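You operate a simulated robot arm through the tools that you are given. There is no shell and no other tool. Be economical: measure what you need, move in short steps, check, and stop when the job is done.

The job below is to be done with a simulated two-armed robot. You get a single attempt, and the scene is never put back.

## Task
Pick up the cream filter element labelled "52" from the top of the teal-backed bench with one hand, pass it to the other hand and put it on the right yellow bench steel top. Set down upright: cream filter element.

Only the result counts: the job must be done as asked and must still hold three seconds after the hand-in. Knocking over, shifting, dropping, spilling or breaking anything else fails it.

## Robot
Two 7-joint arms with two-finger parallel grippers on one trunk, on a base that drives. Base frame: it is fixed to the floor where the robot stands at the start and does not move with it; the origin is under the middle of the robot, x ahead of it, y to its left, z up; the surface under the hand at the start is at about z = 0.8. Lengths are in m, angles in degrees, forces in N, time in s.
The left shoulder is at the start at [0.077, 0.182, 1.062], the right one opposite. With the tool pointing down near the work surface each hand reaches from about 0.32 to 0.76 m from the robot's upright axis, wherever it stands, measured 20 degrees to its own side. Places, roughly: right yellow bench steel top [2.8, 0.4, 0.7]. Payload 3.91 kg a hand.
Tool frame (each hand has its own): the origin (TCP) lies between the finger pads and is the grasp point; the fingertips stand 0.03 m ahead of it; z points along the fingers, y is the line along which they close. Largest opening 0.11 m; finger width 0.02, thickness 0.01; the body of the gripper, 0.048 by 0.112 m, starts 0.055 m behind the TCP.
Orientation is told as [roll, pitch, yaw] about the base's x, y, z axes, in that order, counted from this pose: with the fingers straight down and closing along the base's y, the tool's x points along the base's -x, its y along +y and its z along -z.

## Interface
- The arms move only by the tool jog_arm. It takes "left_series", "right_series" or both (then of equal length, played together; a hand with none holds still); each is a list of rows, each an object of numbers (a shift or turn left out is 0, a gripper value left out holds the last): "x", "y", "z": the shift along the tool's x, y, z in m; "rx", "ry", "rz": the turn, a rotation vector about the tool's x, y, z in degrees; "hand": the opening, from 0 (shut) to 1 (fully open). In form: [{"x": .., "y": .., "z": .., "rx": .., "ry": .., "rz": .., "hand": ..}, ...]. A call has 1 to 20 rows; each row shifts and turns the commanded pose from where the row before left it, along the tool's axes as they then stand. Each row takes 0.2 s and may step no farther than 0.05 m and 8.6 degrees from the row before; otherwise, or with a gripper value out of range, the whole call is refused. Where a pose cannot be reached the arm comes as near as it can. A force on the tool above 40 N (or 10 N above the force at the start of the call, whichever is more), or a blocked arm, ends the call early, and 0.2 s more pass. Each finger travels about 0.072 m/s and halts on what it meets, pressing with about 42 N; the grip force reading is that of the motor and also rises with nothing between the fingers. The clock runs only during rows and for 0.2 s after the last one: add rows that do not move to give the fingers time. It gives the time, the measured TCP pose, the force on the tool (base axes), the opening and the grip force at its end, in the units of the frame above (readings bear some noise), with the torque about the TCP (base axes, N m) and any sound that the robot's microphone picked up.
- Cameras (640 x 400 px; columns grow to the right, rows downward): "scene" is now at [0.2256, -0.0243, 1.2517]; the picture's right is [-0.28, -0.96, 0.00], its down [-0.52, 0.15, -0.84] and it looks along [0.81, -0.23, -0.54] (base axes); focal length 261 px, centre (320, 200). "left" rides on the left gripper at [0.072, -0.017, -0.103] in its tool frame; the picture's right is [0.23, 0.97, 0.00], its down [-0.76, 0.18, -0.62] and it looks along [-0.61, 0.14, 0.78] (tool axes); focal length 222 px, centre (320, 200). "right" rides on the right gripper at [0.072, 0.017, -0.103] in its tool frame; the picture's right is [-0.23, 0.97, 0.00], its down [-0.76, -0.18, -0.62] and it looks along [-0.61, -0.14, 0.78] (tool axes); focal length 222 px, centre (320, 200). There is no depth. A picture from a camera that has moved, and an enlarged one, comes with that camera's place and axes in the base frame and with its lens.
- grab_frame(camera): a new picture of that camera. No time passes.
- lift_body(by): slides the trunk up (or, below 0, down) by that many m; the arms and the scene camera ride with it, the base frame stays. It gives what a move gives, with no picture.
- base_move(legs): drives the robot by 1 to 6 legs, each [ahead, left, turn to the left] in m, m and degrees, along the robot's own axes; the way and the turn of a leg run together, so that a leg with both is an arc; at most 1.5 m and 180 degrees a leg. The arms and the cameras ride along, it lands a little off, and it stops where it bumps. It gives what a move gives.
- head_to(pan, tilt): turns the head with the scene camera to pan (to the left, within 80 degrees either way) and tilt (down, from -29 to 69), counted from straight ahead of the robot. It gives what a move gives.
- close_up(camera, box): a new picture of the part [left, top, right, bottom] of that camera's present view, enlarged. No time passes.
- close_job(): hands the job in; it is judged then, once.

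Go step by step. Nothing tells you exact positions but the pictures and the camera data: compare them with the known pose of the tool, close in by small moves and look again before you grip or let go. The budget is 120 turns and 88 pictures, counting those below and the enlarged ones. Unless the task says otherwise, let go and move clear before handing in, and close with one line.

The tools are called after "Call:" as a command line: name --argument value ..., lists and objects as JSON in quotes. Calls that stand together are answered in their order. jog_arm: Moves the arms, as the interface text tells. Its arguments: {"type":"object","properties":{"left_series":{"type":"array"},"right_series":{"type":"array"}},"required":[]} The other tools are called the same way: lift_body (by) slides the trunk up or down; base_move (legs) drives the base; head_to (pan, tilt) turns the head that bears the scene camera; grab_frame (camera) takes a picture; close_up (camera, box) takes an enlarged picture of a part of a camera's view; close_job () hands the job in.

At the start:

```text
t: 0.0
left_eef_pos: [0.4526, 0.1014, 1.0587]
left_orientation: [0.0, 0.0, 0.1]
left_wrist_force: [-0.2, -0.4, -0.1]
left_torque: [0.0, -0.03, -0.02]
left_gripper_width: 0.11
left_grip_force: 0.0
right_eef_pos: [0.3241, -0.1714, 1.1189]
right_orientation: [0.0, -0.2, 0.0]
right_wrist_force: [0.7, -0.2, 1.3]
right_torque: [-0.02, 0.01, 0.0]
right_gripper_width: 0.1102
right_grip_force: 0.1
trunk travel left (down, up): [-0.325, 0.189]
robot x, y, heading: [0.0017, 0.0028, 0.1]
head pan, tilt: [-16.0, 32.5]
```

scene: 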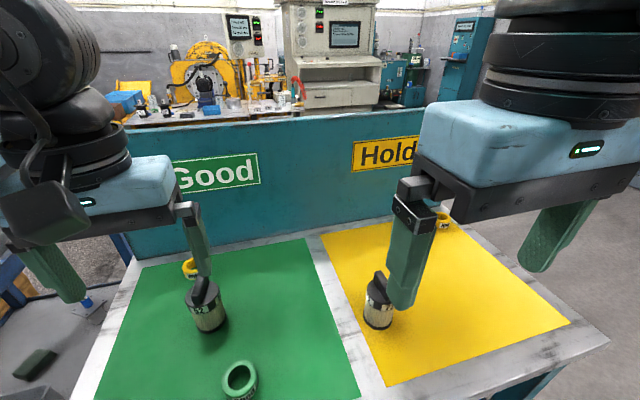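
right: 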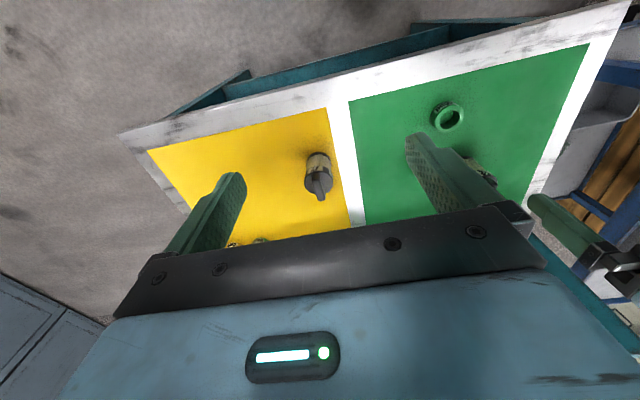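
left: 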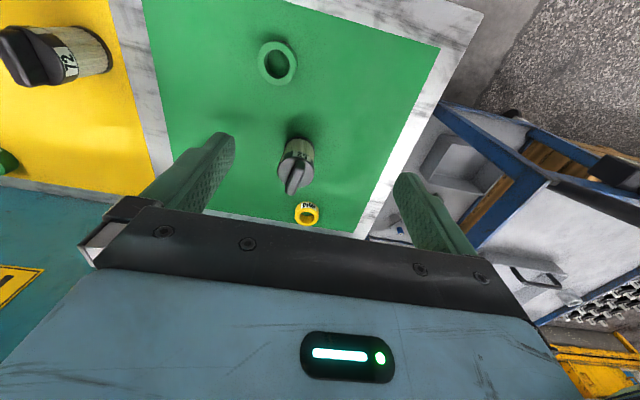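

I see two filter-like elements, one on the green mat and one on the yellow mat, and their labels need reading. I'll zoom in on both.

Call:
close_up --camera "scene" --box '[160, 250, 280, 400]'

Call:
close_up --camera "scene" --box '[340, 200, 460, 340]'

Call:
close_up --camera "left" --box '[240, 110, 360, 240]'

Call:
close_up --camera "left" --box '[0, 0, 140, 100]'

```text
2.67 times, centred on (220, 325) of scene
camera zoom: at [0.2256, -0.0243, 1.2517], right [-0.28, -0.96, 0.0], down [-0.52, 0.15, -0.84], along [0.81, -0.23, -0.54], focal length 695 px, centre (587, -133)
```

zoom: 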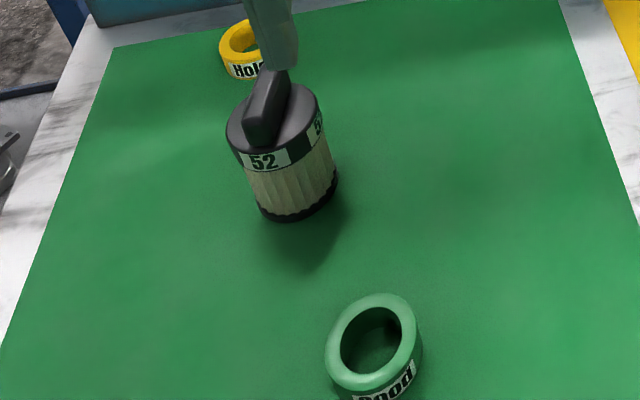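

```text
2.86 times, centred on (400, 270) of scene
camera zoom: at [0.2256, -0.0243, 1.2517], right [-0.28, -0.96, 0.0], down [-0.52, 0.15, -0.84], along [0.81, -0.23, -0.54], focal length 745 px, centre (91, 0)
```

zoom: 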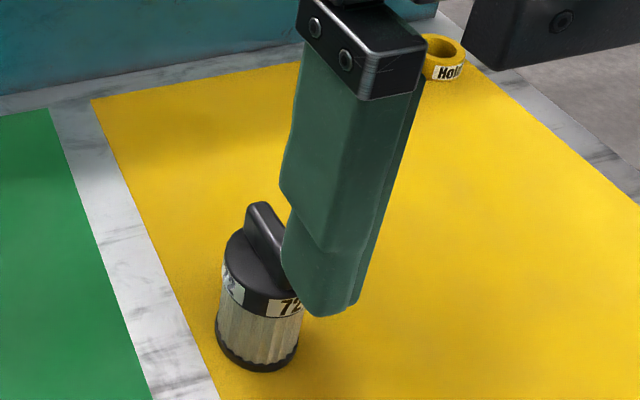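

```text
3.08 times, centred on (300, 175) of left
camera zoom: at [0.3805, 0.0844, 1.1604], right [-0.23, 0.97, 0.0], down [0.76, 0.18, 0.62], along [0.61, 0.14, -0.78], focal length 684 px, centre (382, 277)
```

zoom: 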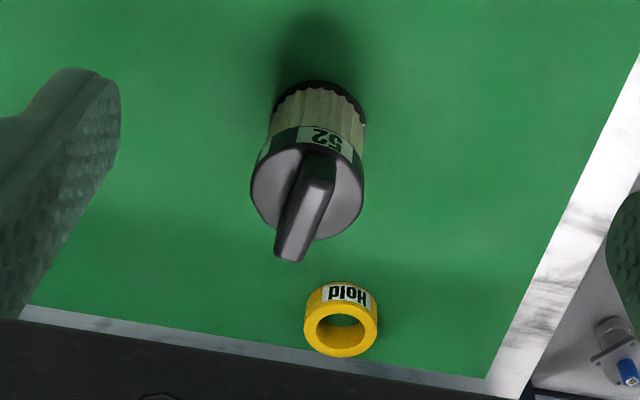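

```text
4.00 times, centred on (70, 50) of left
camera zoom: at [0.3805, 0.0844, 1.1604], right [-0.23, 0.97, 0.0], down [0.76, 0.18, 0.62], along [0.61, 0.14, -0.78], focal length 888 px, centre (1320, 800)
```

zoom: 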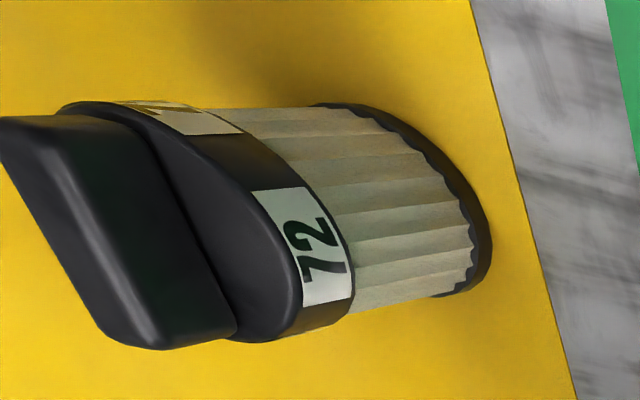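

The "52" element stands on the green mat at about (0.553, 0.089), table z = 0.80, top of its fin around 0.905. My plan is to take it low on the body with the left hand from the left side. The right hand will then take the fin from above and set it down. First I'll swing the left hand clear and turn it.

Call:
jog_arm --left_series '[{"y": 0.04}, {"y": 0.04}, {"y": 0.04}, {"y": 0.04}, {"y": 0.04}, {"rz": -8.2}, {"rz": -8.2}, {"rz": -8.2}, {"rz": -8.2}, {"rz": -8.2}, {"rz": -8.2}, {"rz": -8.2}, {"rz": -8.2}, {"rz": -8.2}, {"rz": -8.2}, {"rz": -8.0}]'

Call:
jog_arm --left_series '[{"ry": 7.8}, {"ry": 7.8}, {"ry": 7.8}, {"ry": 7.8}, {"ry": 7.8}, {"ry": 7.8}, {"ry": 7.8}, {"ry": 7.8}, {"ry": 7.8}, {"ry": 7.8}]'

Call:
grab_frame --camera "left"

Call:
grab_frame --camera "scene"

```text
t: 3.4
left_eef_pos: [0.4525, 0.3026, 1.0566]
left_orientation: [0.0, 0.1, 90.2]
left_wrist_force: [-0.6, 0.4, 0.2]
left_torque: [-0.01, 0.03, 0.02]
left_gripper_width: 0.11
left_grip_force: 0.0
right_eef_pos: [0.323, -0.1709, 1.1191]
right_orientation: [0.0, -0.1, -0.2]
right_wrist_force: [-0.9, -0.4, 0.1]
right_torque: [0.03, -0.01, -0.01]
right_gripper_width: 0.1099
right_grip_force: 0.0
trunk travel left (down, up): [-0.325, 0.189]
robot x, y, heading: [0.0029, 0.0007, 0.1]
head pan, tilt: [-16.0, 32.5]
```

```text
t: 5.6
left_eef_pos: [0.4547, 0.3018, 1.0584]
left_orientation: [-0.2, 78.1, 89.9]
left_wrist_force: [0.0, 0.1, 0.5]
left_torque: [0.0, 0.01, 0.01]
left_gripper_width: 0.1102
left_grip_force: 0.1
right_eef_pos: [0.3234, -0.1723, 1.1187]
right_orientation: [0.0, 0.0, -0.1]
right_wrist_force: [-0.4, -0.5, -0.1]
right_torque: [0.0, -0.01, -0.05]
right_gripper_width: 0.1103
right_grip_force: 0.0
trunk travel left (down, up): [-0.325, 0.189]
robot x, y, heading: [0.0002, -0.0008, 0.2]
head pan, tilt: [-16.0, 32.5]
```

```text
80 pictures are left
camera left: at [0.4701, 0.3879, 1.1498], right [-0.97, -0.05, 0.22], down [-0.18, 0.77, -0.62], along [-0.14, -0.64, -0.75], focal length 222 px, centre (320, 200)
```

left: 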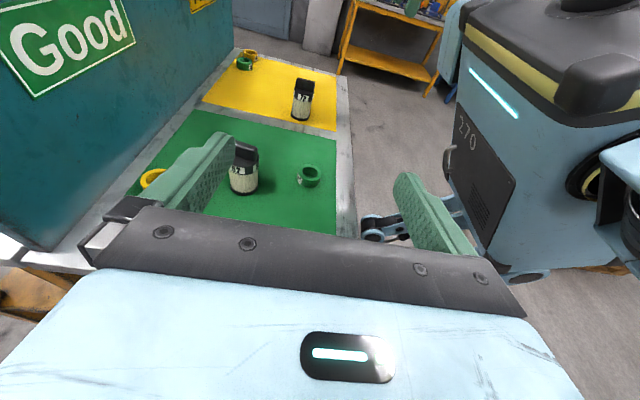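

```text
79 pictures are left
camera scene: at [0.2257, -0.0241, 1.2517], right [-0.28, -0.96, 0.0], down [-0.52, 0.15, -0.84], along [0.81, -0.23, -0.54], focal length 261 px, centre (320, 200)
```

scene: 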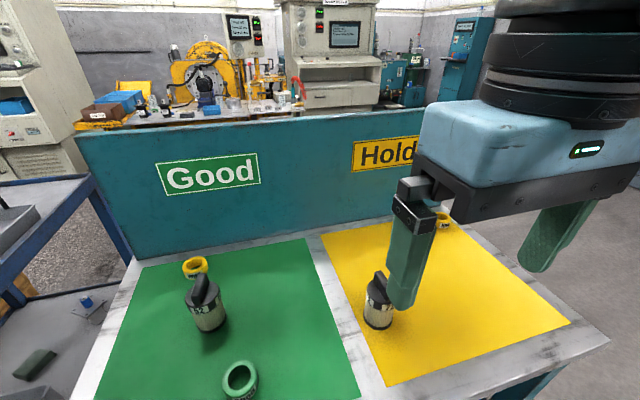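

The left hand reached the sideways pose, with its camera on top. I'll zoom in to refine the item's position.

Call:
close_up --camera "left" --box '[200, 130, 340, 217]'

Call:
close_up --camera "scene" --box '[150, 240, 278, 320]'

```text
4.57 times, centred on (270, 174) of left
camera zoom: at [0.4701, 0.3879, 1.1498], right [-0.97, -0.05, 0.22], down [-0.18, 0.77, -0.62], along [-0.14, -0.64, -0.75], focal length 1015 px, centre (549, 321)
```

zoom: 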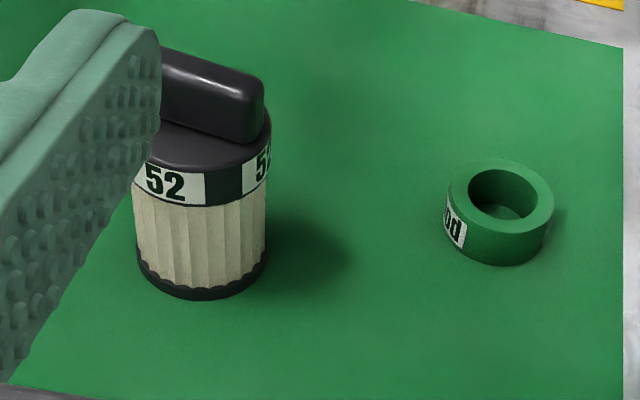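

```text
5.00 times, centred on (214, 280) of scene
camera zoom: at [0.2257, -0.0241, 1.2517], right [-0.28, -0.96, 0.0], down [-0.52, 0.15, -0.84], along [0.81, -0.23, -0.54], focal length 1304 px, centre (850, -200)
```

zoom: 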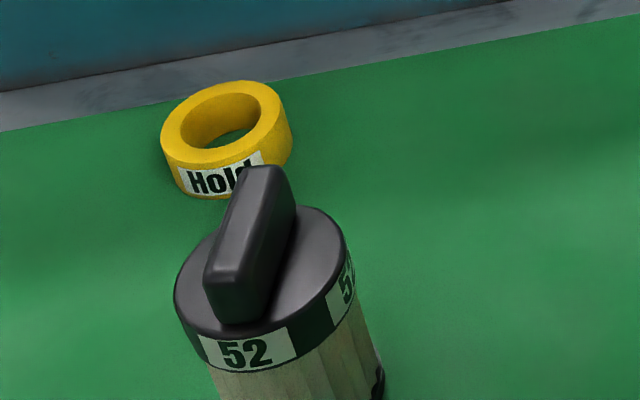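

The item's axis is at about (0.557, 0.091), the cream body runs z 0.81–0.863, and the fin top is at 0.91 with a yaw of about −7°. I'll move the left hand to a standoff to the left of it.

Call:
jog_arm --left_series '[{"x": -0.0356, "y": -0.0204, "z": 0.016}, {"x": -0.0356, "y": -0.0204, "z": 0.016}, {"x": -0.0356, "y": -0.0204, "z": 0.016}, {"x": -0.0356, "y": -0.0204, "z": 0.016}, {"x": -0.0356, "y": -0.0204, "z": 0.016}, {}]'

Call:
grab_frame --camera "left"

Call:
grab_frame --camera "scene"

```text
t: 7.0
left_eef_pos: [0.5515, 0.2587, 0.8652]
left_orientation: [-0.3, 78.0, 89.7]
left_wrist_force: [-1.1, -0.4, 0.5]
left_torque: [0.01, 0.02, -0.03]
left_gripper_width: 0.11
left_grip_force: 0.0
right_eef_pos: [0.3221, -0.1717, 1.1195]
right_orientation: [0.0, -0.2, -0.1]
right_wrist_force: [-0.3, 0.2, -0.9]
right_torque: [0.02, 0.01, 0.0]
right_gripper_width: 0.11
right_grip_force: 0.1
trunk travel left (down, up): [-0.325, 0.189]
robot x, y, heading: [-0.0009, 0.0025, -0.0]
head pan, tilt: [-16.0, 32.5]
```

```text
76 pictures are left
camera left: at [0.568, 0.3453, 0.9578], right [-0.97, -0.05, 0.22], down [-0.18, 0.77, -0.62], along [-0.14, -0.64, -0.76], focal length 222 px, centre (320, 200)
```

left: 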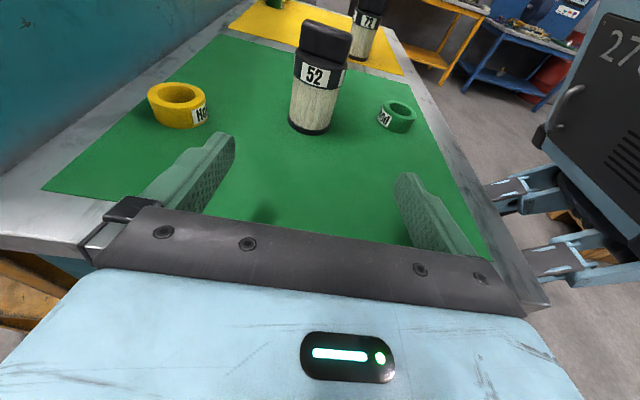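

```text
75 pictures are left
camera scene: at [0.2252, -0.0242, 1.2518], right [-0.28, -0.96, 0.0], down [-0.52, 0.15, -0.84], along [0.81, -0.23, -0.54], focal length 261 px, centre (320, 200)
```

scene: 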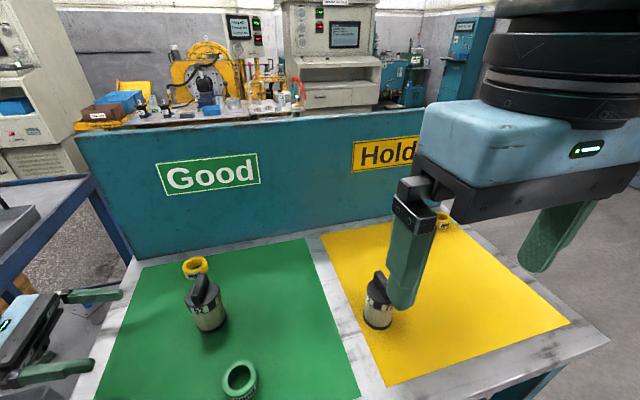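

The geometry checks out, with the item at (0.557, 0.090). I'll advance most of the way and look again.

Call:
jog_arm --left_series '[{"y": -0.0055, "z": 0.03}, {"z": 0.03}, {"z": 0.03}, {"z": 0.03}, {}]'

Call:
grab_frame --camera "left"

Call:
close_up --camera "scene" --box '[80, 240, 272, 360]'

```text
t: 8.2
left_eef_pos: [0.558, 0.1416, 0.8429]
left_orientation: [0.1, 78.0, 90.2]
left_wrist_force: [-0.6, -0.6, -0.4]
left_torque: [-0.02, -0.04, -0.01]
left_gripper_width: 0.1101
left_grip_force: 0.0
right_eef_pos: [0.3227, -0.1708, 1.1198]
right_orientation: [0.0, 0.0, -0.1]
right_wrist_force: [0.3, 0.1, 0.7]
right_torque: [-0.01, 0.0, 0.01]
right_gripper_width: 0.1103
right_grip_force: 0.0
trunk travel left (down, up): [-0.325, 0.189]
robot x, y, heading: [0.001, -0.0009, 0.0]
head pan, tilt: [-16.0, 32.5]
```

```text
74 pictures are left
camera left: at [0.5736, 0.2289, 0.9351], right [-0.97, -0.05, 0.22], down [-0.18, 0.77, -0.62], along [-0.14, -0.64, -0.76], focal length 222 px, centre (320, 200)
```

left: 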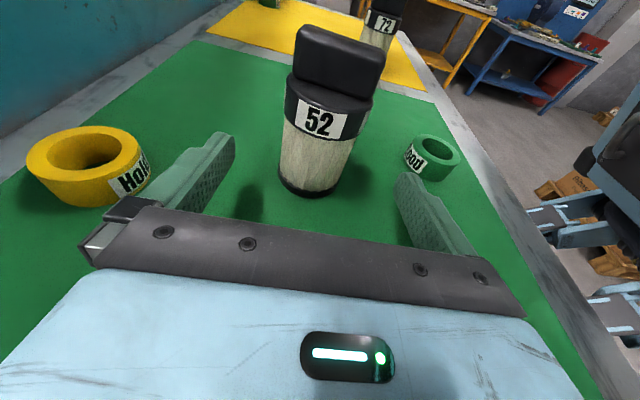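

```text
3.33 times, centred on (176, 300) of scene
camera zoom: at [0.2256, -0.024, 1.2517], right [-0.28, -0.96, 0.0], down [-0.52, 0.15, -0.84], along [0.81, -0.23, -0.54], focal length 869 px, centre (800, -133)
```

zoom: 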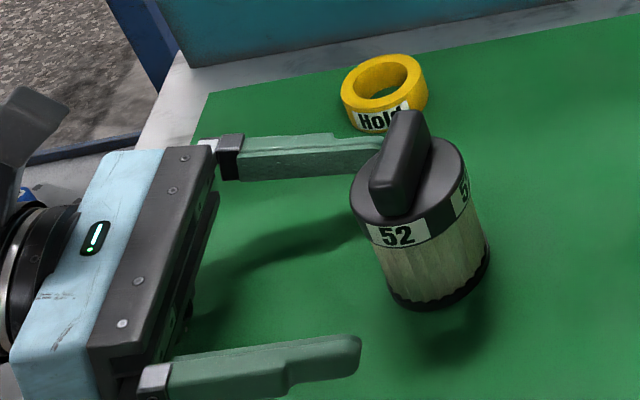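

The approach is well aligned. I'll move in the last 46 mm and close the fingers.

Call:
jog_arm --left_series '[{"z": 0.023}, {"z": 0.023}, {}, {"hand": 0.3}, {"hand": 0.3}, {"hand": 0.3}, {"hand": 0.3}, {"hand": 0.3}]'

Call:
grab_frame --camera "left"

Call:
close_up --camera "scene" --box '[80, 240, 272, 360]'

```text
t: 10.0
left_eef_pos: [0.5598, 0.097, 0.833]
left_orientation: [0.0, 78.0, 90.0]
left_wrist_force: [0.6, -1.0, 1.5]
left_torque: [-0.04, 0.0, 0.03]
left_gripper_width: 0.0535
left_grip_force: 42.3
right_eef_pos: [0.3228, -0.1721, 1.1196]
right_orientation: [-0.1, -0.1, -0.1]
right_wrist_force: [1.0, -0.4, -0.2]
right_torque: [-0.01, 0.0, -0.04]
right_gripper_width: 0.11
right_grip_force: 0.1
trunk travel left (down, up): [-0.325, 0.189]
robot x, y, heading: [0.0, -0.0001, 0.0]
head pan, tilt: [-16.0, 32.5]
```

```text
72 pictures are left
camera left: at [0.5756, 0.1838, 0.9251], right [-0.97, -0.05, 0.22], down [-0.18, 0.77, -0.62], along [-0.14, -0.64, -0.76], focal length 222 px, centre (320, 200)
```

left: 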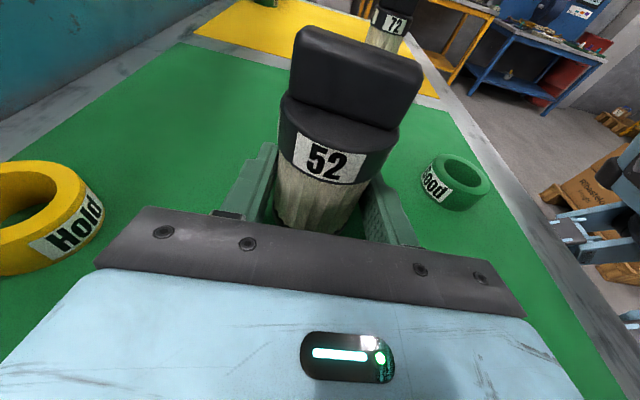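

```text
3.33 times, centred on (176, 300) of scene
camera zoom: at [0.2256, -0.0244, 1.2517], right [-0.28, -0.96, 0.0], down [-0.52, 0.15, -0.84], along [0.81, -0.23, -0.54], focal length 869 px, centre (800, -133)
```

zoom: 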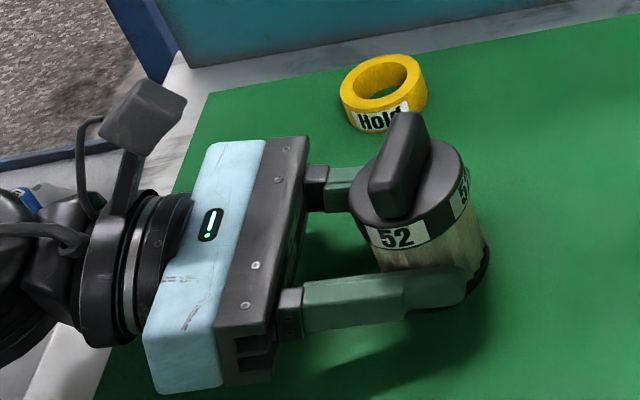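

It is firmly gripped (width 0.0535, 42 N). I'll lift it straight up and check that it hangs well.

Call:
jog_arm --left_series '[{"x": 0.0098, "z": -0.0021, "hand": 0.2}, {"x": 0.0196, "z": -0.0042}, {"x": 0.0391, "z": -0.0083}, {"x": 0.0391, "z": -0.0083}, {"x": 0.0391, "z": -0.0083}, {"x": 0.0196, "z": -0.0042}, {}]'

Call:
grab_frame --camera "scene"

```text
t: 11.6
left_eef_pos: [0.5583, 0.0994, 1.001]
left_orientation: [0.1, 78.0, 90.0]
left_wrist_force: [-0.1, -0.3, -1.7]
left_torque: [0.01, 0.0, -0.01]
left_gripper_width: 0.0536
left_grip_force: 42.0
right_eef_pos: [0.3221, -0.1722, 1.1187]
right_orientation: [0.0, -0.1, -0.1]
right_wrist_force: [0.7, -0.4, 0.3]
right_torque: [-0.02, 0.01, 0.06]
right_gripper_width: 0.1101
right_grip_force: 0.0
trunk travel left (down, up): [-0.325, 0.189]
robot x, y, heading: [-0.0013, 0.0012, 0.0]
head pan, tilt: [-16.0, 32.5]
```

```text
70 pictures are left
camera scene: at [0.2257, -0.0242, 1.2517], right [-0.28, -0.96, 0.0], down [-0.52, 0.15, -0.84], along [0.81, -0.23, -0.54], focal length 261 px, centre (320, 200)
```

scene: 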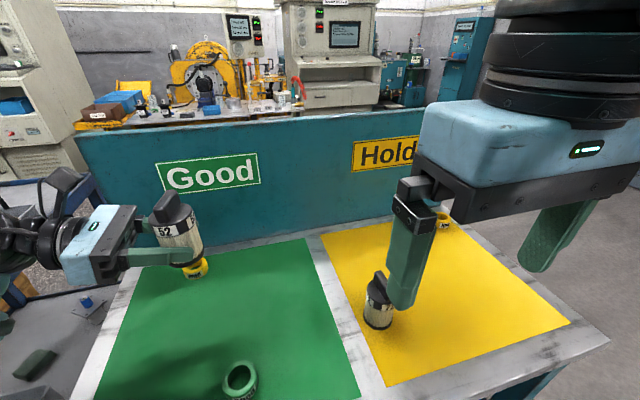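

It's held cleanly and is light, about 0.17 kg. Next the left hand brings it to a handover point at about (0.48, 0.02, 1.0) and the right hand hovers above the fin.

Call:
jog_arm --left_series '[{"x": 0.0042, "y": 0.0195, "z": 0.0195}, {"x": 0.0042, "y": 0.0195, "z": 0.0195}, {"x": 0.0042, "y": 0.0195, "z": 0.0195}, {"x": 0.0042, "y": 0.0195, "z": 0.0195}, {}, {}, {}, {}, {}, {}]' --right_series '[{"z": -0.025}, {"z": -0.025}, {"x": -0.0264, "y": 0.0309}, {"x": -0.0264, "y": 0.0309}, {"x": -0.0264, "y": 0.0309}, {"x": -0.0264, "y": 0.0309}, {"x": -0.0264, "y": 0.0309}, {"x": -0.0264, "y": 0.0309}, {"rz": 7.0}, {}]'

Call:
grab_frame --camera "scene"

Call:
grab_frame --camera "right"

Call:
grab_frame --camera "left"

```text
t: 13.8
left_eef_pos: [0.4837, 0.019, 1.0022]
left_orientation: [0.2, 77.9, 90.1]
left_wrist_force: [0.3, 0.4, -1.7]
left_torque: [0.03, 0.02, 0.03]
left_gripper_width: 0.0536
left_grip_force: 42.0
right_eef_pos: [0.3769, -0.1267, 1.1666]
right_orientation: [0.0, 0.0, -7.1]
right_wrist_force: [0.1, -0.3, -0.3]
right_torque: [0.03, 0.04, -0.04]
right_gripper_width: 0.1103
right_grip_force: 0.0
right hand out of reach, approached as far as the arm can: row 4, 5, 6, 7, 8
trunk travel left (down, up): [-0.325, 0.189]
robot x, y, heading: [0.0002, 0.0007, 0.2]
head pan, tilt: [-16.0, 32.5]
```

```text
69 pictures are left
camera scene: at [0.2265, -0.0244, 1.2515], right [-0.28, -0.96, 0.0], down [-0.52, 0.15, -0.84], along [0.81, -0.23, -0.54], focal length 261 px, centre (320, 200)
```

scene: 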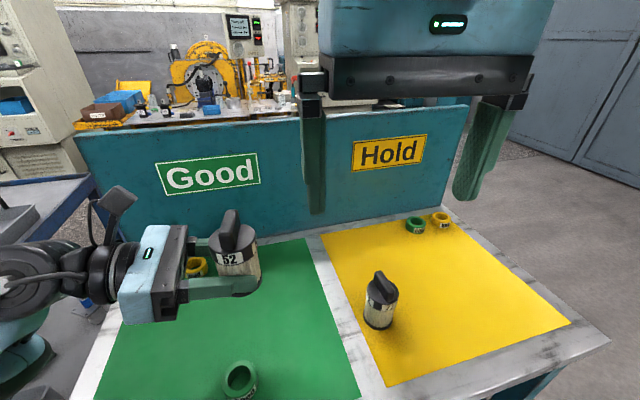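

```text
68 pictures are left
camera right: at [0.3065, -0.102, 1.2701], right [0.35, 0.94, 0.0], down [0.73, -0.27, 0.62], along [0.58, -0.22, -0.78], focal length 222 px, centre (320, 200)
```

right: 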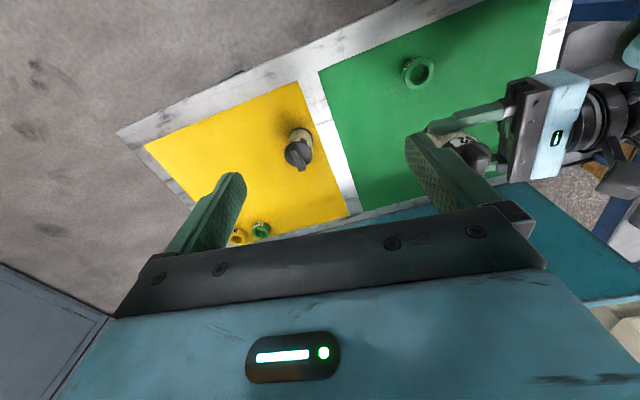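

```text
67 pictures are left
camera left: at [0.4999, 0.1049, 1.0948], right [-0.97, -0.05, 0.22], down [-0.18, 0.77, -0.62], along [-0.14, -0.64, -0.76], focal length 222 px, centre (320, 200)
```

left: 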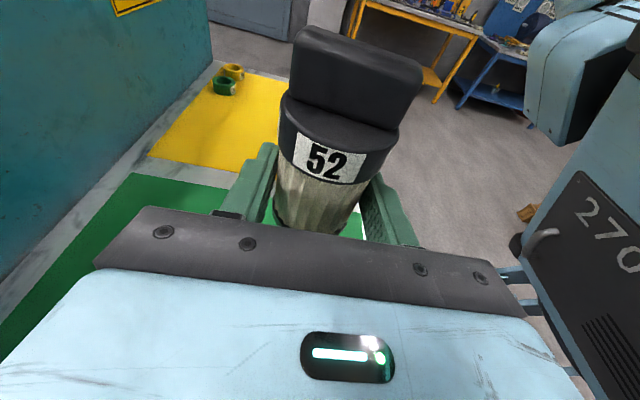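

The right arm ran out of reach because its wrist is too high relative to the shoulder. I'll raise the trunk 0.15 m and lower both hands by the same amount, so they work lower relative to the shoulders.

Call:
lift_body --by 0.15

Call:
jog_arm --left_series '[{"x": -0.0367, "z": 0.0078}, {"x": -0.0367, "z": 0.0078}, {"x": -0.0367, "z": 0.0078}, {"x": -0.0367, "z": 0.0078}, {}]' --right_series '[{"z": 0.0375}, {"z": 0.0375}, {"z": 0.0375}, {"z": 0.0375}, {}]'

```text
t: 15.6
left_eef_pos: [0.4841, 0.018, 1.1512]
left_orientation: [0.9, 78.0, 90.9]
left_wrist_force: [0.8, 0.2, -2.0]
left_torque: [0.0, -0.01, 0.0]
left_gripper_width: 0.0537
left_grip_force: 42.2
right_eef_pos: [0.2999, -0.1283, 1.3994]
right_orientation: [2.2, -14.6, -7.6]
right_wrist_force: [-0.1, 0.0, 0.2]
right_torque: [-0.03, 0.01, -0.01]
right_gripper_width: 0.11
right_grip_force: 0.0
trunk travel left (down, up): [-0.475, 0.039]
robot x, y, heading: [-0.0007, -0.0011, 0.0]
head pan, tilt: [-16.0, 32.5]
```

```text
t: 16.8
left_eef_pos: [0.4822, 0.0175, 1.0021]
left_orientation: [-0.1, 78.0, 90.0]
left_wrist_force: [-0.3, -0.1, -1.3]
left_torque: [-0.01, 0.03, 0.0]
left_gripper_width: 0.0535
left_grip_force: 41.9
right_eef_pos: [0.3387, -0.1276, 1.2518]
right_orientation: [2.3, -14.8, -7.5]
right_wrist_force: [-0.4, -0.3, -0.3]
right_torque: [0.0, 0.02, -0.01]
right_gripper_width: 0.11
right_grip_force: 0.1
trunk travel left (down, up): [-0.475, 0.039]
robot x, y, heading: [-0.0027, 0.0032, 0.1]
head pan, tilt: [-16.0, 32.5]
```

The left hand is in place, but the right hand came out of the lift tilted by about −15°. I'll straighten it, narrow its opening a bit and hover over the fin.

Call:
jog_arm --right_series '[{"ry": 7.4, "rx": 1.15, "hand": 0.55}, {"ry": 7.4, "rx": 1.15}, {"x": -0.0207, "y": 0.026, "z": 0.0167}, {"x": -0.0207, "y": 0.026, "z": 0.0167}, {"x": -0.0207, "y": 0.026, "z": 0.0167}, {"x": -0.0207, "y": 0.026, "z": 0.0167}, {"x": -0.0207, "y": 0.026, "z": 0.0167}, {"x": -0.0207, "y": 0.026, "z": 0.0167}, {}]'

Call:
grab_frame --camera "right"

Call:
grab_frame --camera "scene"

Call:
grab_frame --camera "left"

```text
t: 18.8
left_eef_pos: [0.481, 0.0177, 1.0032]
left_orientation: [-0.1, 78.0, 89.8]
left_wrist_force: [1.2, -0.1, -1.0]
left_torque: [-0.01, 0.04, 0.02]
left_gripper_width: 0.0537
left_grip_force: 42.2
right_eef_pos: [0.3897, -0.1253, 1.2428]
right_orientation: [0.1, 0.0, -7.5]
right_wrist_force: [-0.4, 0.5, 1.0]
right_torque: [-0.02, -0.01, 0.0]
right_gripper_width: 0.0605
right_grip_force: 0.0
right hand out of reach, approached as far as the arm can: row 3, 4, 5, 6, 7, 8
trunk travel left (down, up): [-0.475, 0.039]
robot x, y, heading: [-0.0004, -0.0016, 0.0]
head pan, tilt: [-16.0, 32.5]
```

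```text
66 pictures are left
camera right: at [0.32, -0.0996, 1.3463], right [0.35, 0.94, 0.0], down [0.73, -0.27, 0.62], along [0.58, -0.22, -0.78], focal length 222 px, centre (320, 200)
```

right: 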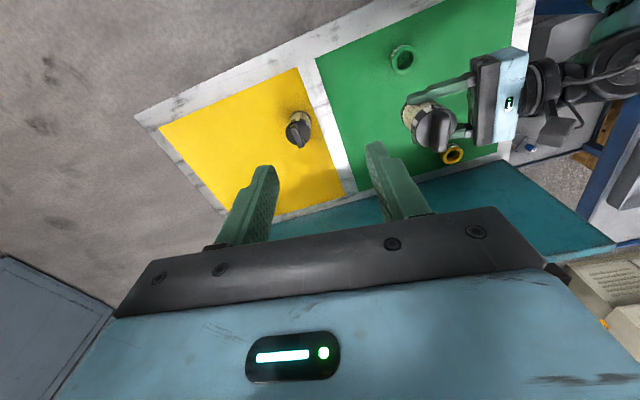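

```text
65 pictures are left
camera scene: at [0.147, -0.0241, 1.4231], right [-0.28, -0.96, 0.0], down [-0.52, 0.15, -0.84], along [0.81, -0.23, -0.54], focal length 261 px, centre (320, 200)
```

scene: 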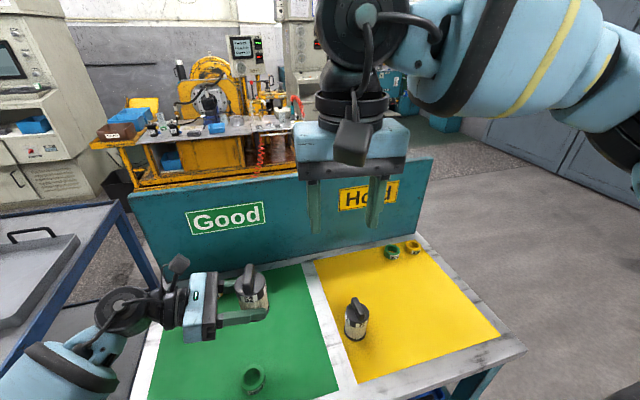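

```text
64 pictures are left
camera left: at [0.4988, 0.1041, 1.0952], right [-0.97, -0.05, 0.22], down [-0.18, 0.77, -0.62], along [-0.14, -0.64, -0.76], focal length 222 px, centre (320, 200)
```

left: 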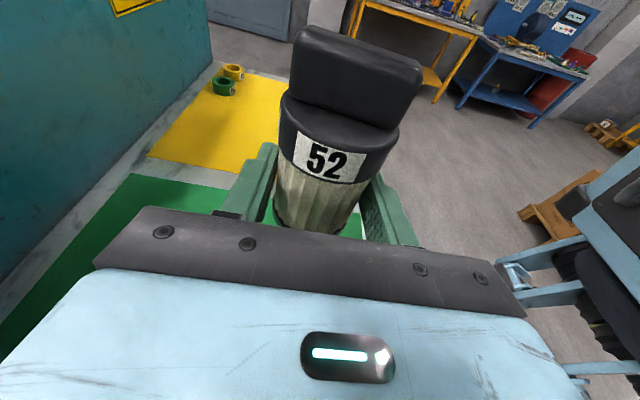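

The right hand is still too high relative to its shoulder. I'll lower it straight down first, where reach is better, and then move across.

Call:
jog_arm --right_series '[{"z": 0.03}, {"z": 0.03}, {"z": 0.03}, {}]'

```text
t: 19.8
left_eef_pos: [0.4818, 0.0187, 1.0022]
left_orientation: [-0.1, 78.1, 89.9]
left_wrist_force: [0.0, 0.3, -1.6]
left_torque: [0.0, -0.01, 0.01]
left_gripper_width: 0.0536
left_grip_force: 42.2
right_eef_pos: [0.3878, -0.1271, 1.1523]
right_orientation: [-0.1, 0.0, -7.3]
right_wrist_force: [0.4, -0.1, -0.7]
right_torque: [0.0, 0.0, -0.01]
right_gripper_width: 0.0606
right_grip_force: 0.0
trunk travel left (down, up): [-0.475, 0.039]
robot x, y, heading: [0.0006, 0.0054, -0.0]
head pan, tilt: [-16.0, 32.5]
```

The hand descended as commanded. Now I'll move across above the fin.

Call:
jog_arm --right_series '[{"x": -0.0187, "y": 0.0375}, {"x": -0.0187, "y": 0.0375}, {"x": -0.0187, "y": 0.0375}, {"x": -0.0187, "y": 0.0375}, {}]'

Call:
grab_frame --camera "right"

Call:
grab_frame --camera "scene"

```text
t: 20.9
left_eef_pos: [0.4834, 0.0179, 1.0029]
left_orientation: [-0.1, 78.0, 89.9]
left_wrist_force: [-0.4, 0.2, -1.5]
left_torque: [0.0, -0.02, 0.0]
left_gripper_width: 0.0536
left_grip_force: 42.0
right_eef_pos: [0.4142, -0.1187, 1.1463]
right_orientation: [-0.1, 0.1, -7.4]
right_wrist_force: [0.3, -0.4, 0.3]
right_torque: [-0.02, 0.01, -0.02]
right_gripper_width: 0.0604
right_grip_force: 0.0
right hand out of reach, approached as far as the arm can: row 1, 2, 3, 4
trunk travel left (down, up): [-0.475, 0.039]
robot x, y, heading: [-0.001, 0.0015, 0.1]
head pan, tilt: [-16.0, 32.5]
```

```text
63 pictures are left
camera right: at [0.3445, -0.0932, 1.251], right [0.35, 0.94, 0.0], down [0.73, -0.27, 0.62], along [0.58, -0.22, -0.78], focal length 222 px, centre (320, 200)
```

right: 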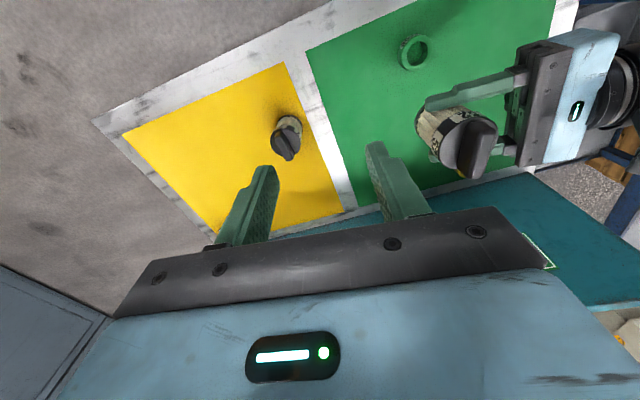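

```text
62 pictures are left
camera scene: at [0.1474, -0.0241, 1.423], right [-0.28, -0.96, 0.0], down [-0.52, 0.15, -0.84], along [0.81, -0.23, -0.54], focal length 261 px, centre (320, 200)
```

scene: 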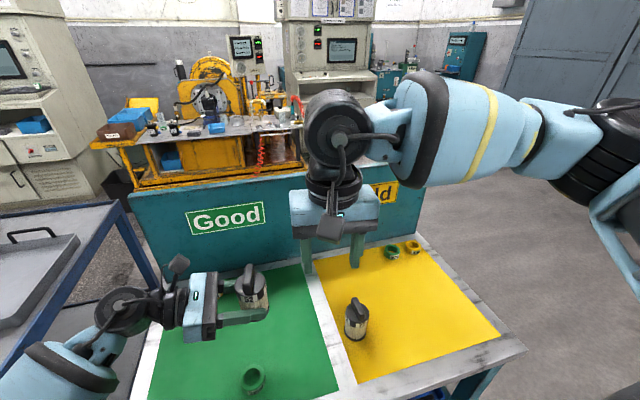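

The right arm has trouble reaching across the body, so I'll bring the item to it. The left hand slides to about (0.40, −0.113), still with clearance under the right fingertips.

Call:
jog_arm --left_series '[{"x": 0.0068, "y": 0.0208, "z": 0.0322}, {"x": 0.0068, "y": 0.0208, "z": 0.0322}, {"x": 0.0068, "y": 0.0208, "z": 0.0322}, {"x": 0.0068, "y": 0.0208, "z": 0.0322}, {}]'

Call:
grab_frame --camera "right"

Call:
grab_frame --camera "left"

Call:
grab_frame --camera "scene"

```text
t: 22.1
left_eef_pos: [0.3987, -0.1153, 1.0015]
left_orientation: [0.0, 78.0, 90.0]
left_wrist_force: [-0.6, 0.8, -1.2]
left_torque: [0.0, 0.01, 0.0]
left_gripper_width: 0.0537
left_grip_force: 41.9
right_eef_pos: [0.4139, -0.1195, 1.1464]
right_orientation: [-0.1, 0.1, -7.3]
right_wrist_force: [0.5, 0.3, -0.7]
right_torque: [-0.04, 0.0, -0.03]
right_gripper_width: 0.0606
right_grip_force: 0.0
trunk travel left (down, up): [-0.475, 0.039]
robot x, y, heading: [0.0009, -0.0022, 0.0]
head pan, tilt: [-16.0, 32.5]
```

```text
61 pictures are left
camera right: at [0.3452, -0.0929, 1.2508], right [0.35, 0.94, 0.0], down [0.73, -0.27, 0.62], along [0.58, -0.22, -0.78], focal length 222 px, centre (320, 200)
```

right: 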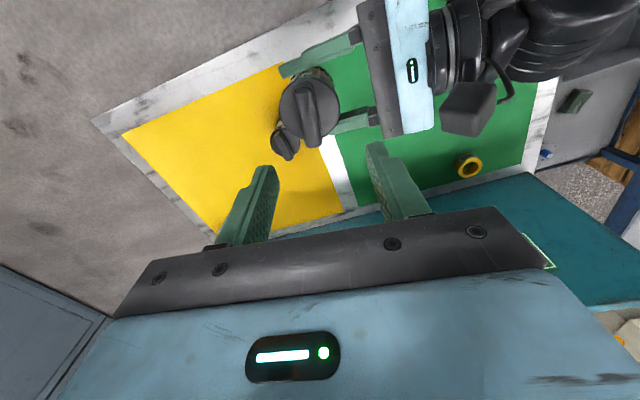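

```text
60 pictures are left
camera left: at [0.4164, -0.0286, 1.0931], right [-0.97, -0.05, 0.22], down [-0.18, 0.77, -0.62], along [-0.14, -0.64, -0.76], focal length 222 px, centre (320, 200)
```

left: 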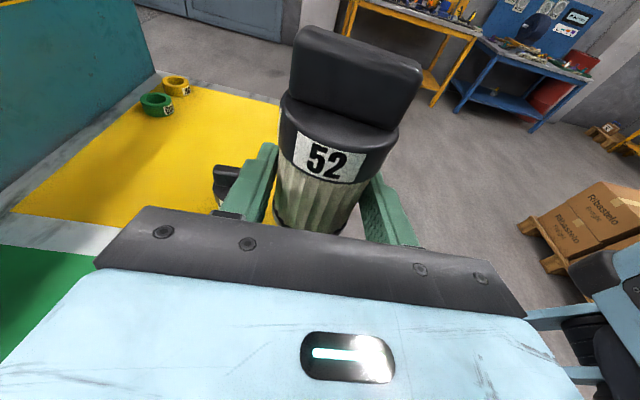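

```text
59 pictures are left
camera scene: at [0.1482, -0.0237, 1.4229], right [-0.28, -0.96, 0.0], down [-0.52, 0.15, -0.84], along [0.81, -0.23, -0.54], focal length 261 px, centre (320, 200)
```

scene: 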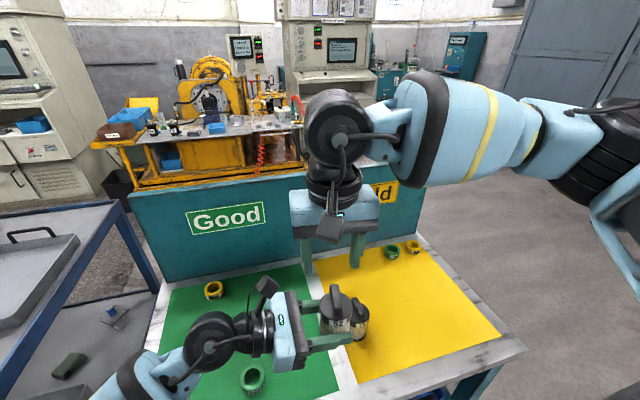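

The item is now below the right hand. I'll zoom in to measure the fin.

Call:
close_up --camera "right" --box '[260, 60, 360, 160]'

Call:
close_up --camera "scene" --box '[260, 240, 420, 360]'

```text
4.00 times, centred on (310, 110) of right
camera zoom: at [0.3452, -0.0929, 1.2508], right [0.35, 0.94, 0.0], down [0.73, -0.27, 0.62], along [0.58, -0.22, -0.78], focal length 888 px, centre (360, 560)
```

zoom: 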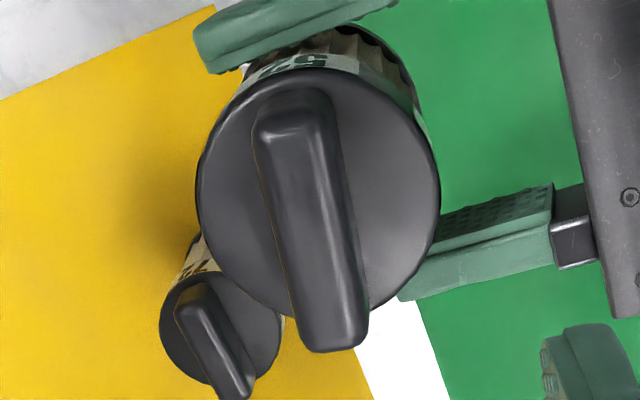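

```text
3.33 times, centred on (340, 300) of scene
camera zoom: at [0.1482, -0.0237, 1.4229], right [-0.28, -0.96, 0.0], down [-0.52, 0.15, -0.84], along [0.81, -0.23, -0.54], focal length 869 px, centre (253, -133)
```

zoom: 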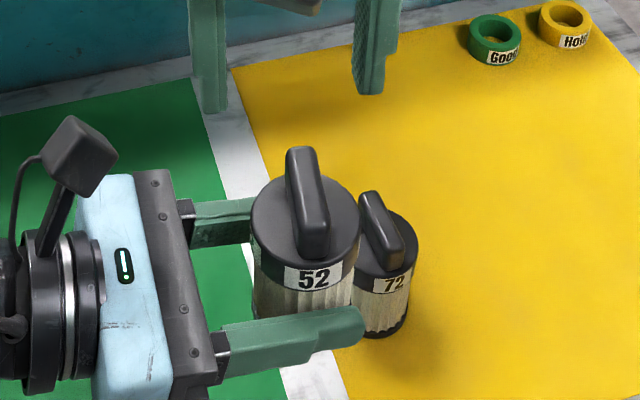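

The fin's centre is at about (0.397, −0.122), yaw about −9°, top at z ≈ 1.077. I'll align above it and come halfway down.

Call:
jog_arm --right_series '[{"x": 0.0156, "y": -0.0045, "rz": 1.5}, {}, {"z": 0.02}, {"z": 0.02}, {}]'

Call:
grab_frame --camera "right"

Call:
close_up --camera "scene" --box '[260, 200, 420, 340]'

Call:
grab_frame --camera "left"

```text
t: 23.4
left_eef_pos: [0.4001, -0.1138, 1.0017]
left_orientation: [0.1, 78.0, 90.1]
left_wrist_force: [-0.6, -0.1, -1.1]
left_torque: [0.03, -0.02, 0.02]
left_gripper_width: 0.0537
left_grip_force: 41.8
right_eef_pos: [0.3985, -0.1236, 1.1056]
right_orientation: [-0.1, 0.0, -8.8]
right_wrist_force: [0.1, -0.2, 0.0]
right_torque: [0.05, -0.01, -0.02]
right_gripper_width: 0.0604
right_grip_force: 0.1
trunk travel left (down, up): [-0.475, 0.039]
robot x, y, heading: [-0.0011, -0.0009, -0.1]
head pan, tilt: [-16.0, 32.5]
```

```text
56 pictures are left
camera right: at [0.3299, -0.095, 1.2091], right [0.37, 0.93, 0.0], down [0.73, -0.29, 0.62], along [0.58, -0.23, -0.78], focal length 222 px, centre (320, 200)
```

right: 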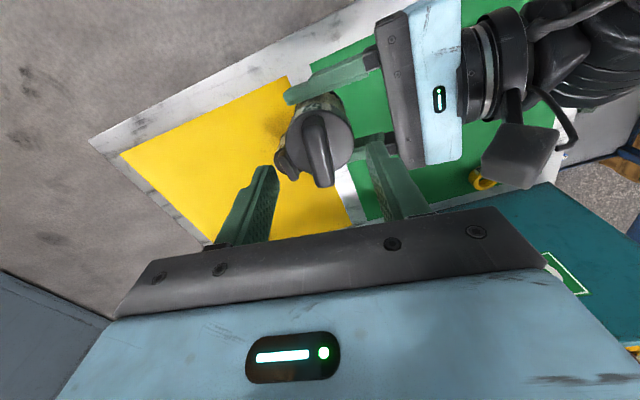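

```text
2.86 times, centred on (340, 270) of scene
camera zoom: at [0.1479, -0.0242, 1.4229], right [-0.28, -0.96, 0.0], down [-0.52, 0.15, -0.84], along [0.81, -0.23, -0.54], focal length 745 px, centre (263, 0)
```

zoom: 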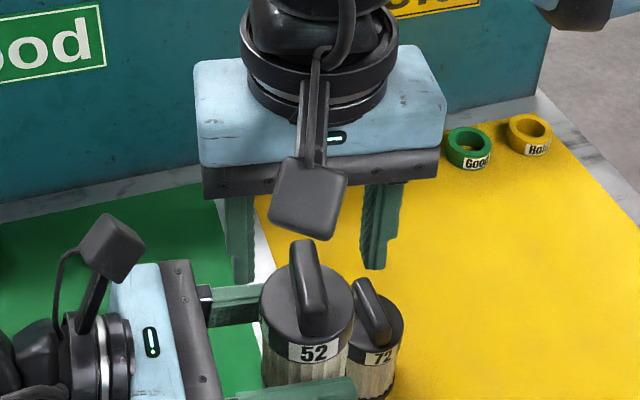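

```text
54 pictures are left
camera left: at [0.4164, -0.0287, 1.0931], right [-0.97, -0.05, 0.22], down [-0.18, 0.77, -0.62], along [-0.14, -0.64, -0.76], focal length 222 px, centre (320, 200)
```

left: 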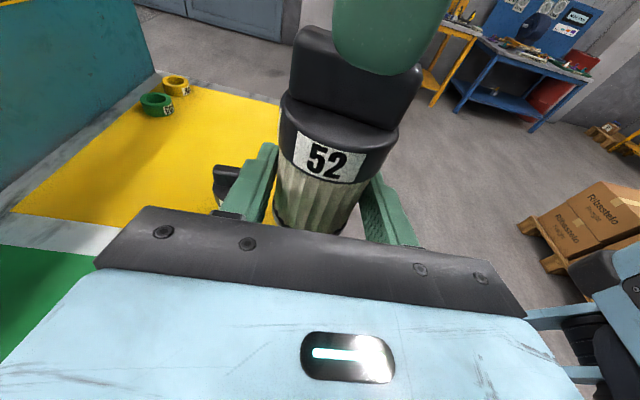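

The projection of the right finger in the left view matches, so the fin is centred between the right fingers. I'll descend the last 22 mm and close on it.

Call:
jog_arm --right_series '[{"z": 0.011}, {"z": 0.0105}, {}]'

Call:
grab_frame --camera "left"

Call:
close_up --camera "scene" --box '[260, 200, 420, 340]'

```text
t: 24.1
left_eef_pos: [0.3994, -0.1149, 1.0014]
left_orientation: [0.0, 78.0, 89.9]
left_wrist_force: [-0.3, 0.8, -0.5]
left_torque: [0.0, 0.03, 0.02]
left_gripper_width: 0.0536
left_grip_force: 41.8
right_eef_pos: [0.3973, -0.1233, 1.0852]
right_orientation: [-0.1, 0.0, -8.7]
right_wrist_force: [-0.1, 1.3, -0.4]
right_torque: [-0.01, 0.0, 0.05]
right_gripper_width: 0.0603
right_grip_force: 0.1
trunk travel left (down, up): [-0.475, 0.039]
robot x, y, heading: [-0.0, -0.0006, -0.2]
head pan, tilt: [-16.0, 32.5]
```

```text
53 pictures are left
camera left: at [0.4164, -0.0288, 1.0931], right [-0.97, -0.05, 0.22], down [-0.18, 0.77, -0.62], along [-0.14, -0.64, -0.76], focal length 222 px, centre (320, 200)
```

left: 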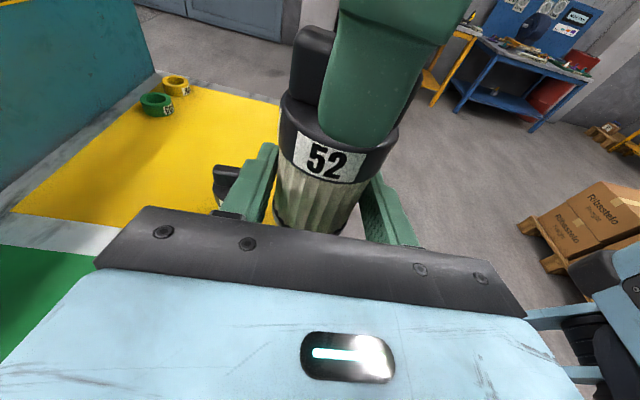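

```text
2.86 times, centred on (340, 270) of scene
camera zoom: at [0.1479, -0.0243, 1.4229], right [-0.28, -0.96, 0.0], down [-0.52, 0.15, -0.84], along [0.81, -0.23, -0.54], focal length 745 px, centre (263, 0)
```

zoom: 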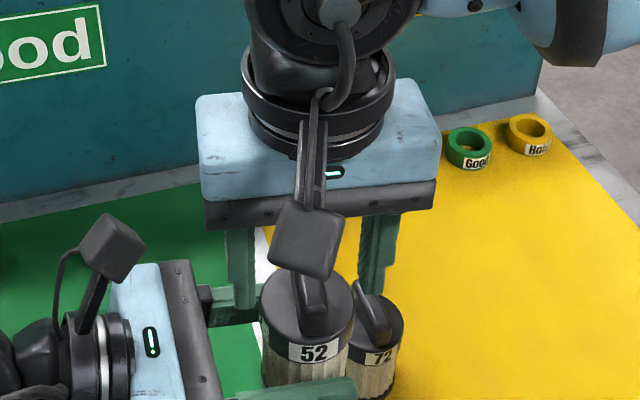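

Both right fingers stand beside the fin with no contact force. I'll close the right hand.

Call:
jog_arm --right_series '[{"hand": 0.3}, {"hand": 0.2}, {"hand": 0.0}, {"hand": 0.0}, {"hand": 0.0}]'

Call:
grab_frame --camera "left"

Call:
grab_frame --camera "right"

```text
t: 25.4
left_eef_pos: [0.3997, -0.1138, 1.0005]
left_orientation: [0.0, 78.0, 90.1]
left_wrist_force: [-0.5, 7.6, -2.0]
left_torque: [-0.5, 0.09, 0.39]
left_gripper_width: 0.0533
left_grip_force: 42.0
right_eef_pos: [0.3971, -0.1232, 1.0872]
right_orientation: [-0.2, 0.2, -9.0]
right_wrist_force: [0.0, -8.1, -0.4]
right_torque: [-0.11, -0.16, -0.38]
right_gripper_width: 0.0155
right_grip_force: 42.7
trunk travel left (down, up): [-0.475, 0.039]
robot x, y, heading: [-0.0017, -0.0006, 0.1]
head pan, tilt: [-16.0, 32.5]
```

```text
51 pictures are left
camera left: at [0.4167, -0.0285, 1.093], right [-0.97, -0.05, 0.22], down [-0.18, 0.77, -0.62], along [-0.14, -0.64, -0.76], focal length 222 px, centre (320, 200)
```

left: 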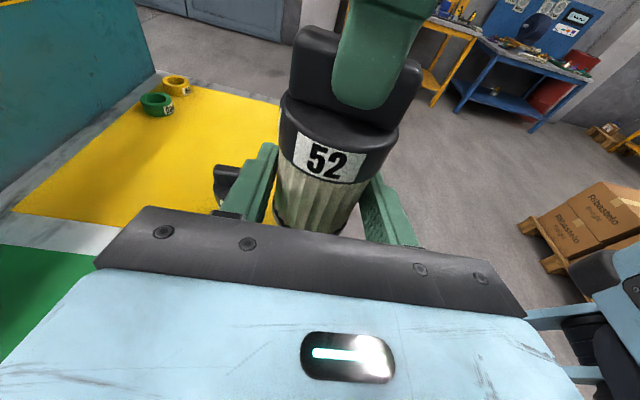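

```text
50 pictures are left
camera right: at [0.3289, -0.0952, 1.1893], right [0.37, 0.93, 0.0], down [0.73, -0.29, 0.62], along [0.58, -0.24, -0.78], focal length 222 px, centre (320, 200)
```

right: 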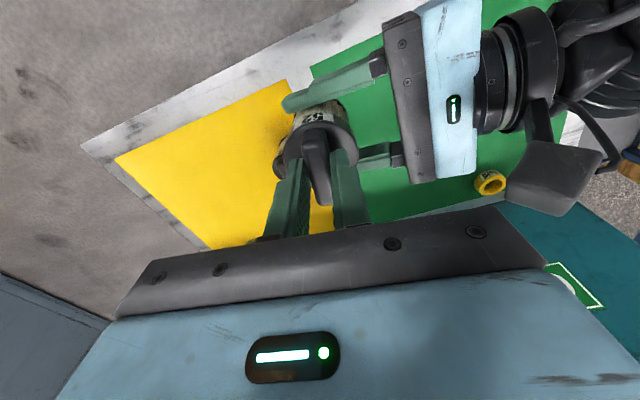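

The right hand holds the fin firmly at 42 N. I'll ease off the small sideways load, then open the left hand and back it straight out.

Call:
jog_arm --right_series '[{"y": -0.0015}, {}, {}]'

Call:
jog_arm --left_series '[{"hand": 0.6}, {"hand": 1.0}, {"hand": 1.0}, {"hand": 1.0}, {"hand": 1.0}]'

Call:
grab_frame --camera "left"

```text
t: 26.1
left_eef_pos: [0.4006, -0.1145, 1.0009]
left_orientation: [0.1, 78.0, 90.2]
left_wrist_force: [4.3, -0.4, -2.3]
left_torque: [-0.01, 0.43, 0.38]
left_gripper_width: 0.0536
left_grip_force: 42.1
right_eef_pos: [0.3974, -0.1237, 1.0864]
right_orientation: [0.0, 0.1, -8.7]
right_wrist_force: [-3.2, 0.9, 1.0]
right_torque: [0.05, -0.14, -0.32]
right_gripper_width: 0.015
right_grip_force: 41.8
trunk travel left (down, up): [-0.475, 0.039]
robot x, y, heading: [0.0022, 0.0017, 0.1]
head pan, tilt: [-16.0, 32.5]
```

```text
t: 27.4
left_eef_pos: [0.3995, -0.1147, 1.0013]
left_orientation: [0.0, 78.1, 90.0]
left_wrist_force: [0.6, -0.1, -0.7]
left_torque: [0.0, -0.02, -0.02]
left_gripper_width: 0.1099
left_grip_force: 0.0
right_eef_pos: [0.3978, -0.1238, 1.0856]
right_orientation: [-0.2, 0.1, -8.8]
right_wrist_force: [0.2, 0.4, -0.2]
right_torque: [0.02, 0.0, 0.02]
right_gripper_width: 0.0152
right_grip_force: 42.0
trunk travel left (down, up): [-0.475, 0.039]
robot x, y, heading: [0.0037, -0.0004, -0.1]
head pan, tilt: [-16.0, 32.5]
```

```text
49 pictures are left
camera left: at [0.4165, -0.0288, 1.0931], right [-0.97, -0.05, 0.22], down [-0.18, 0.77, -0.62], along [-0.14, -0.64, -0.76], focal length 222 px, centre (320, 200)
```

left: 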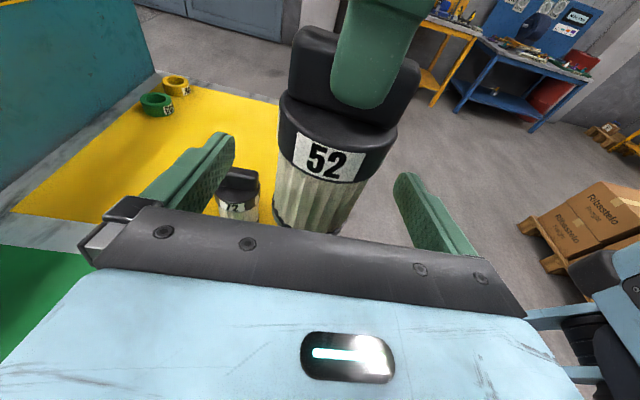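

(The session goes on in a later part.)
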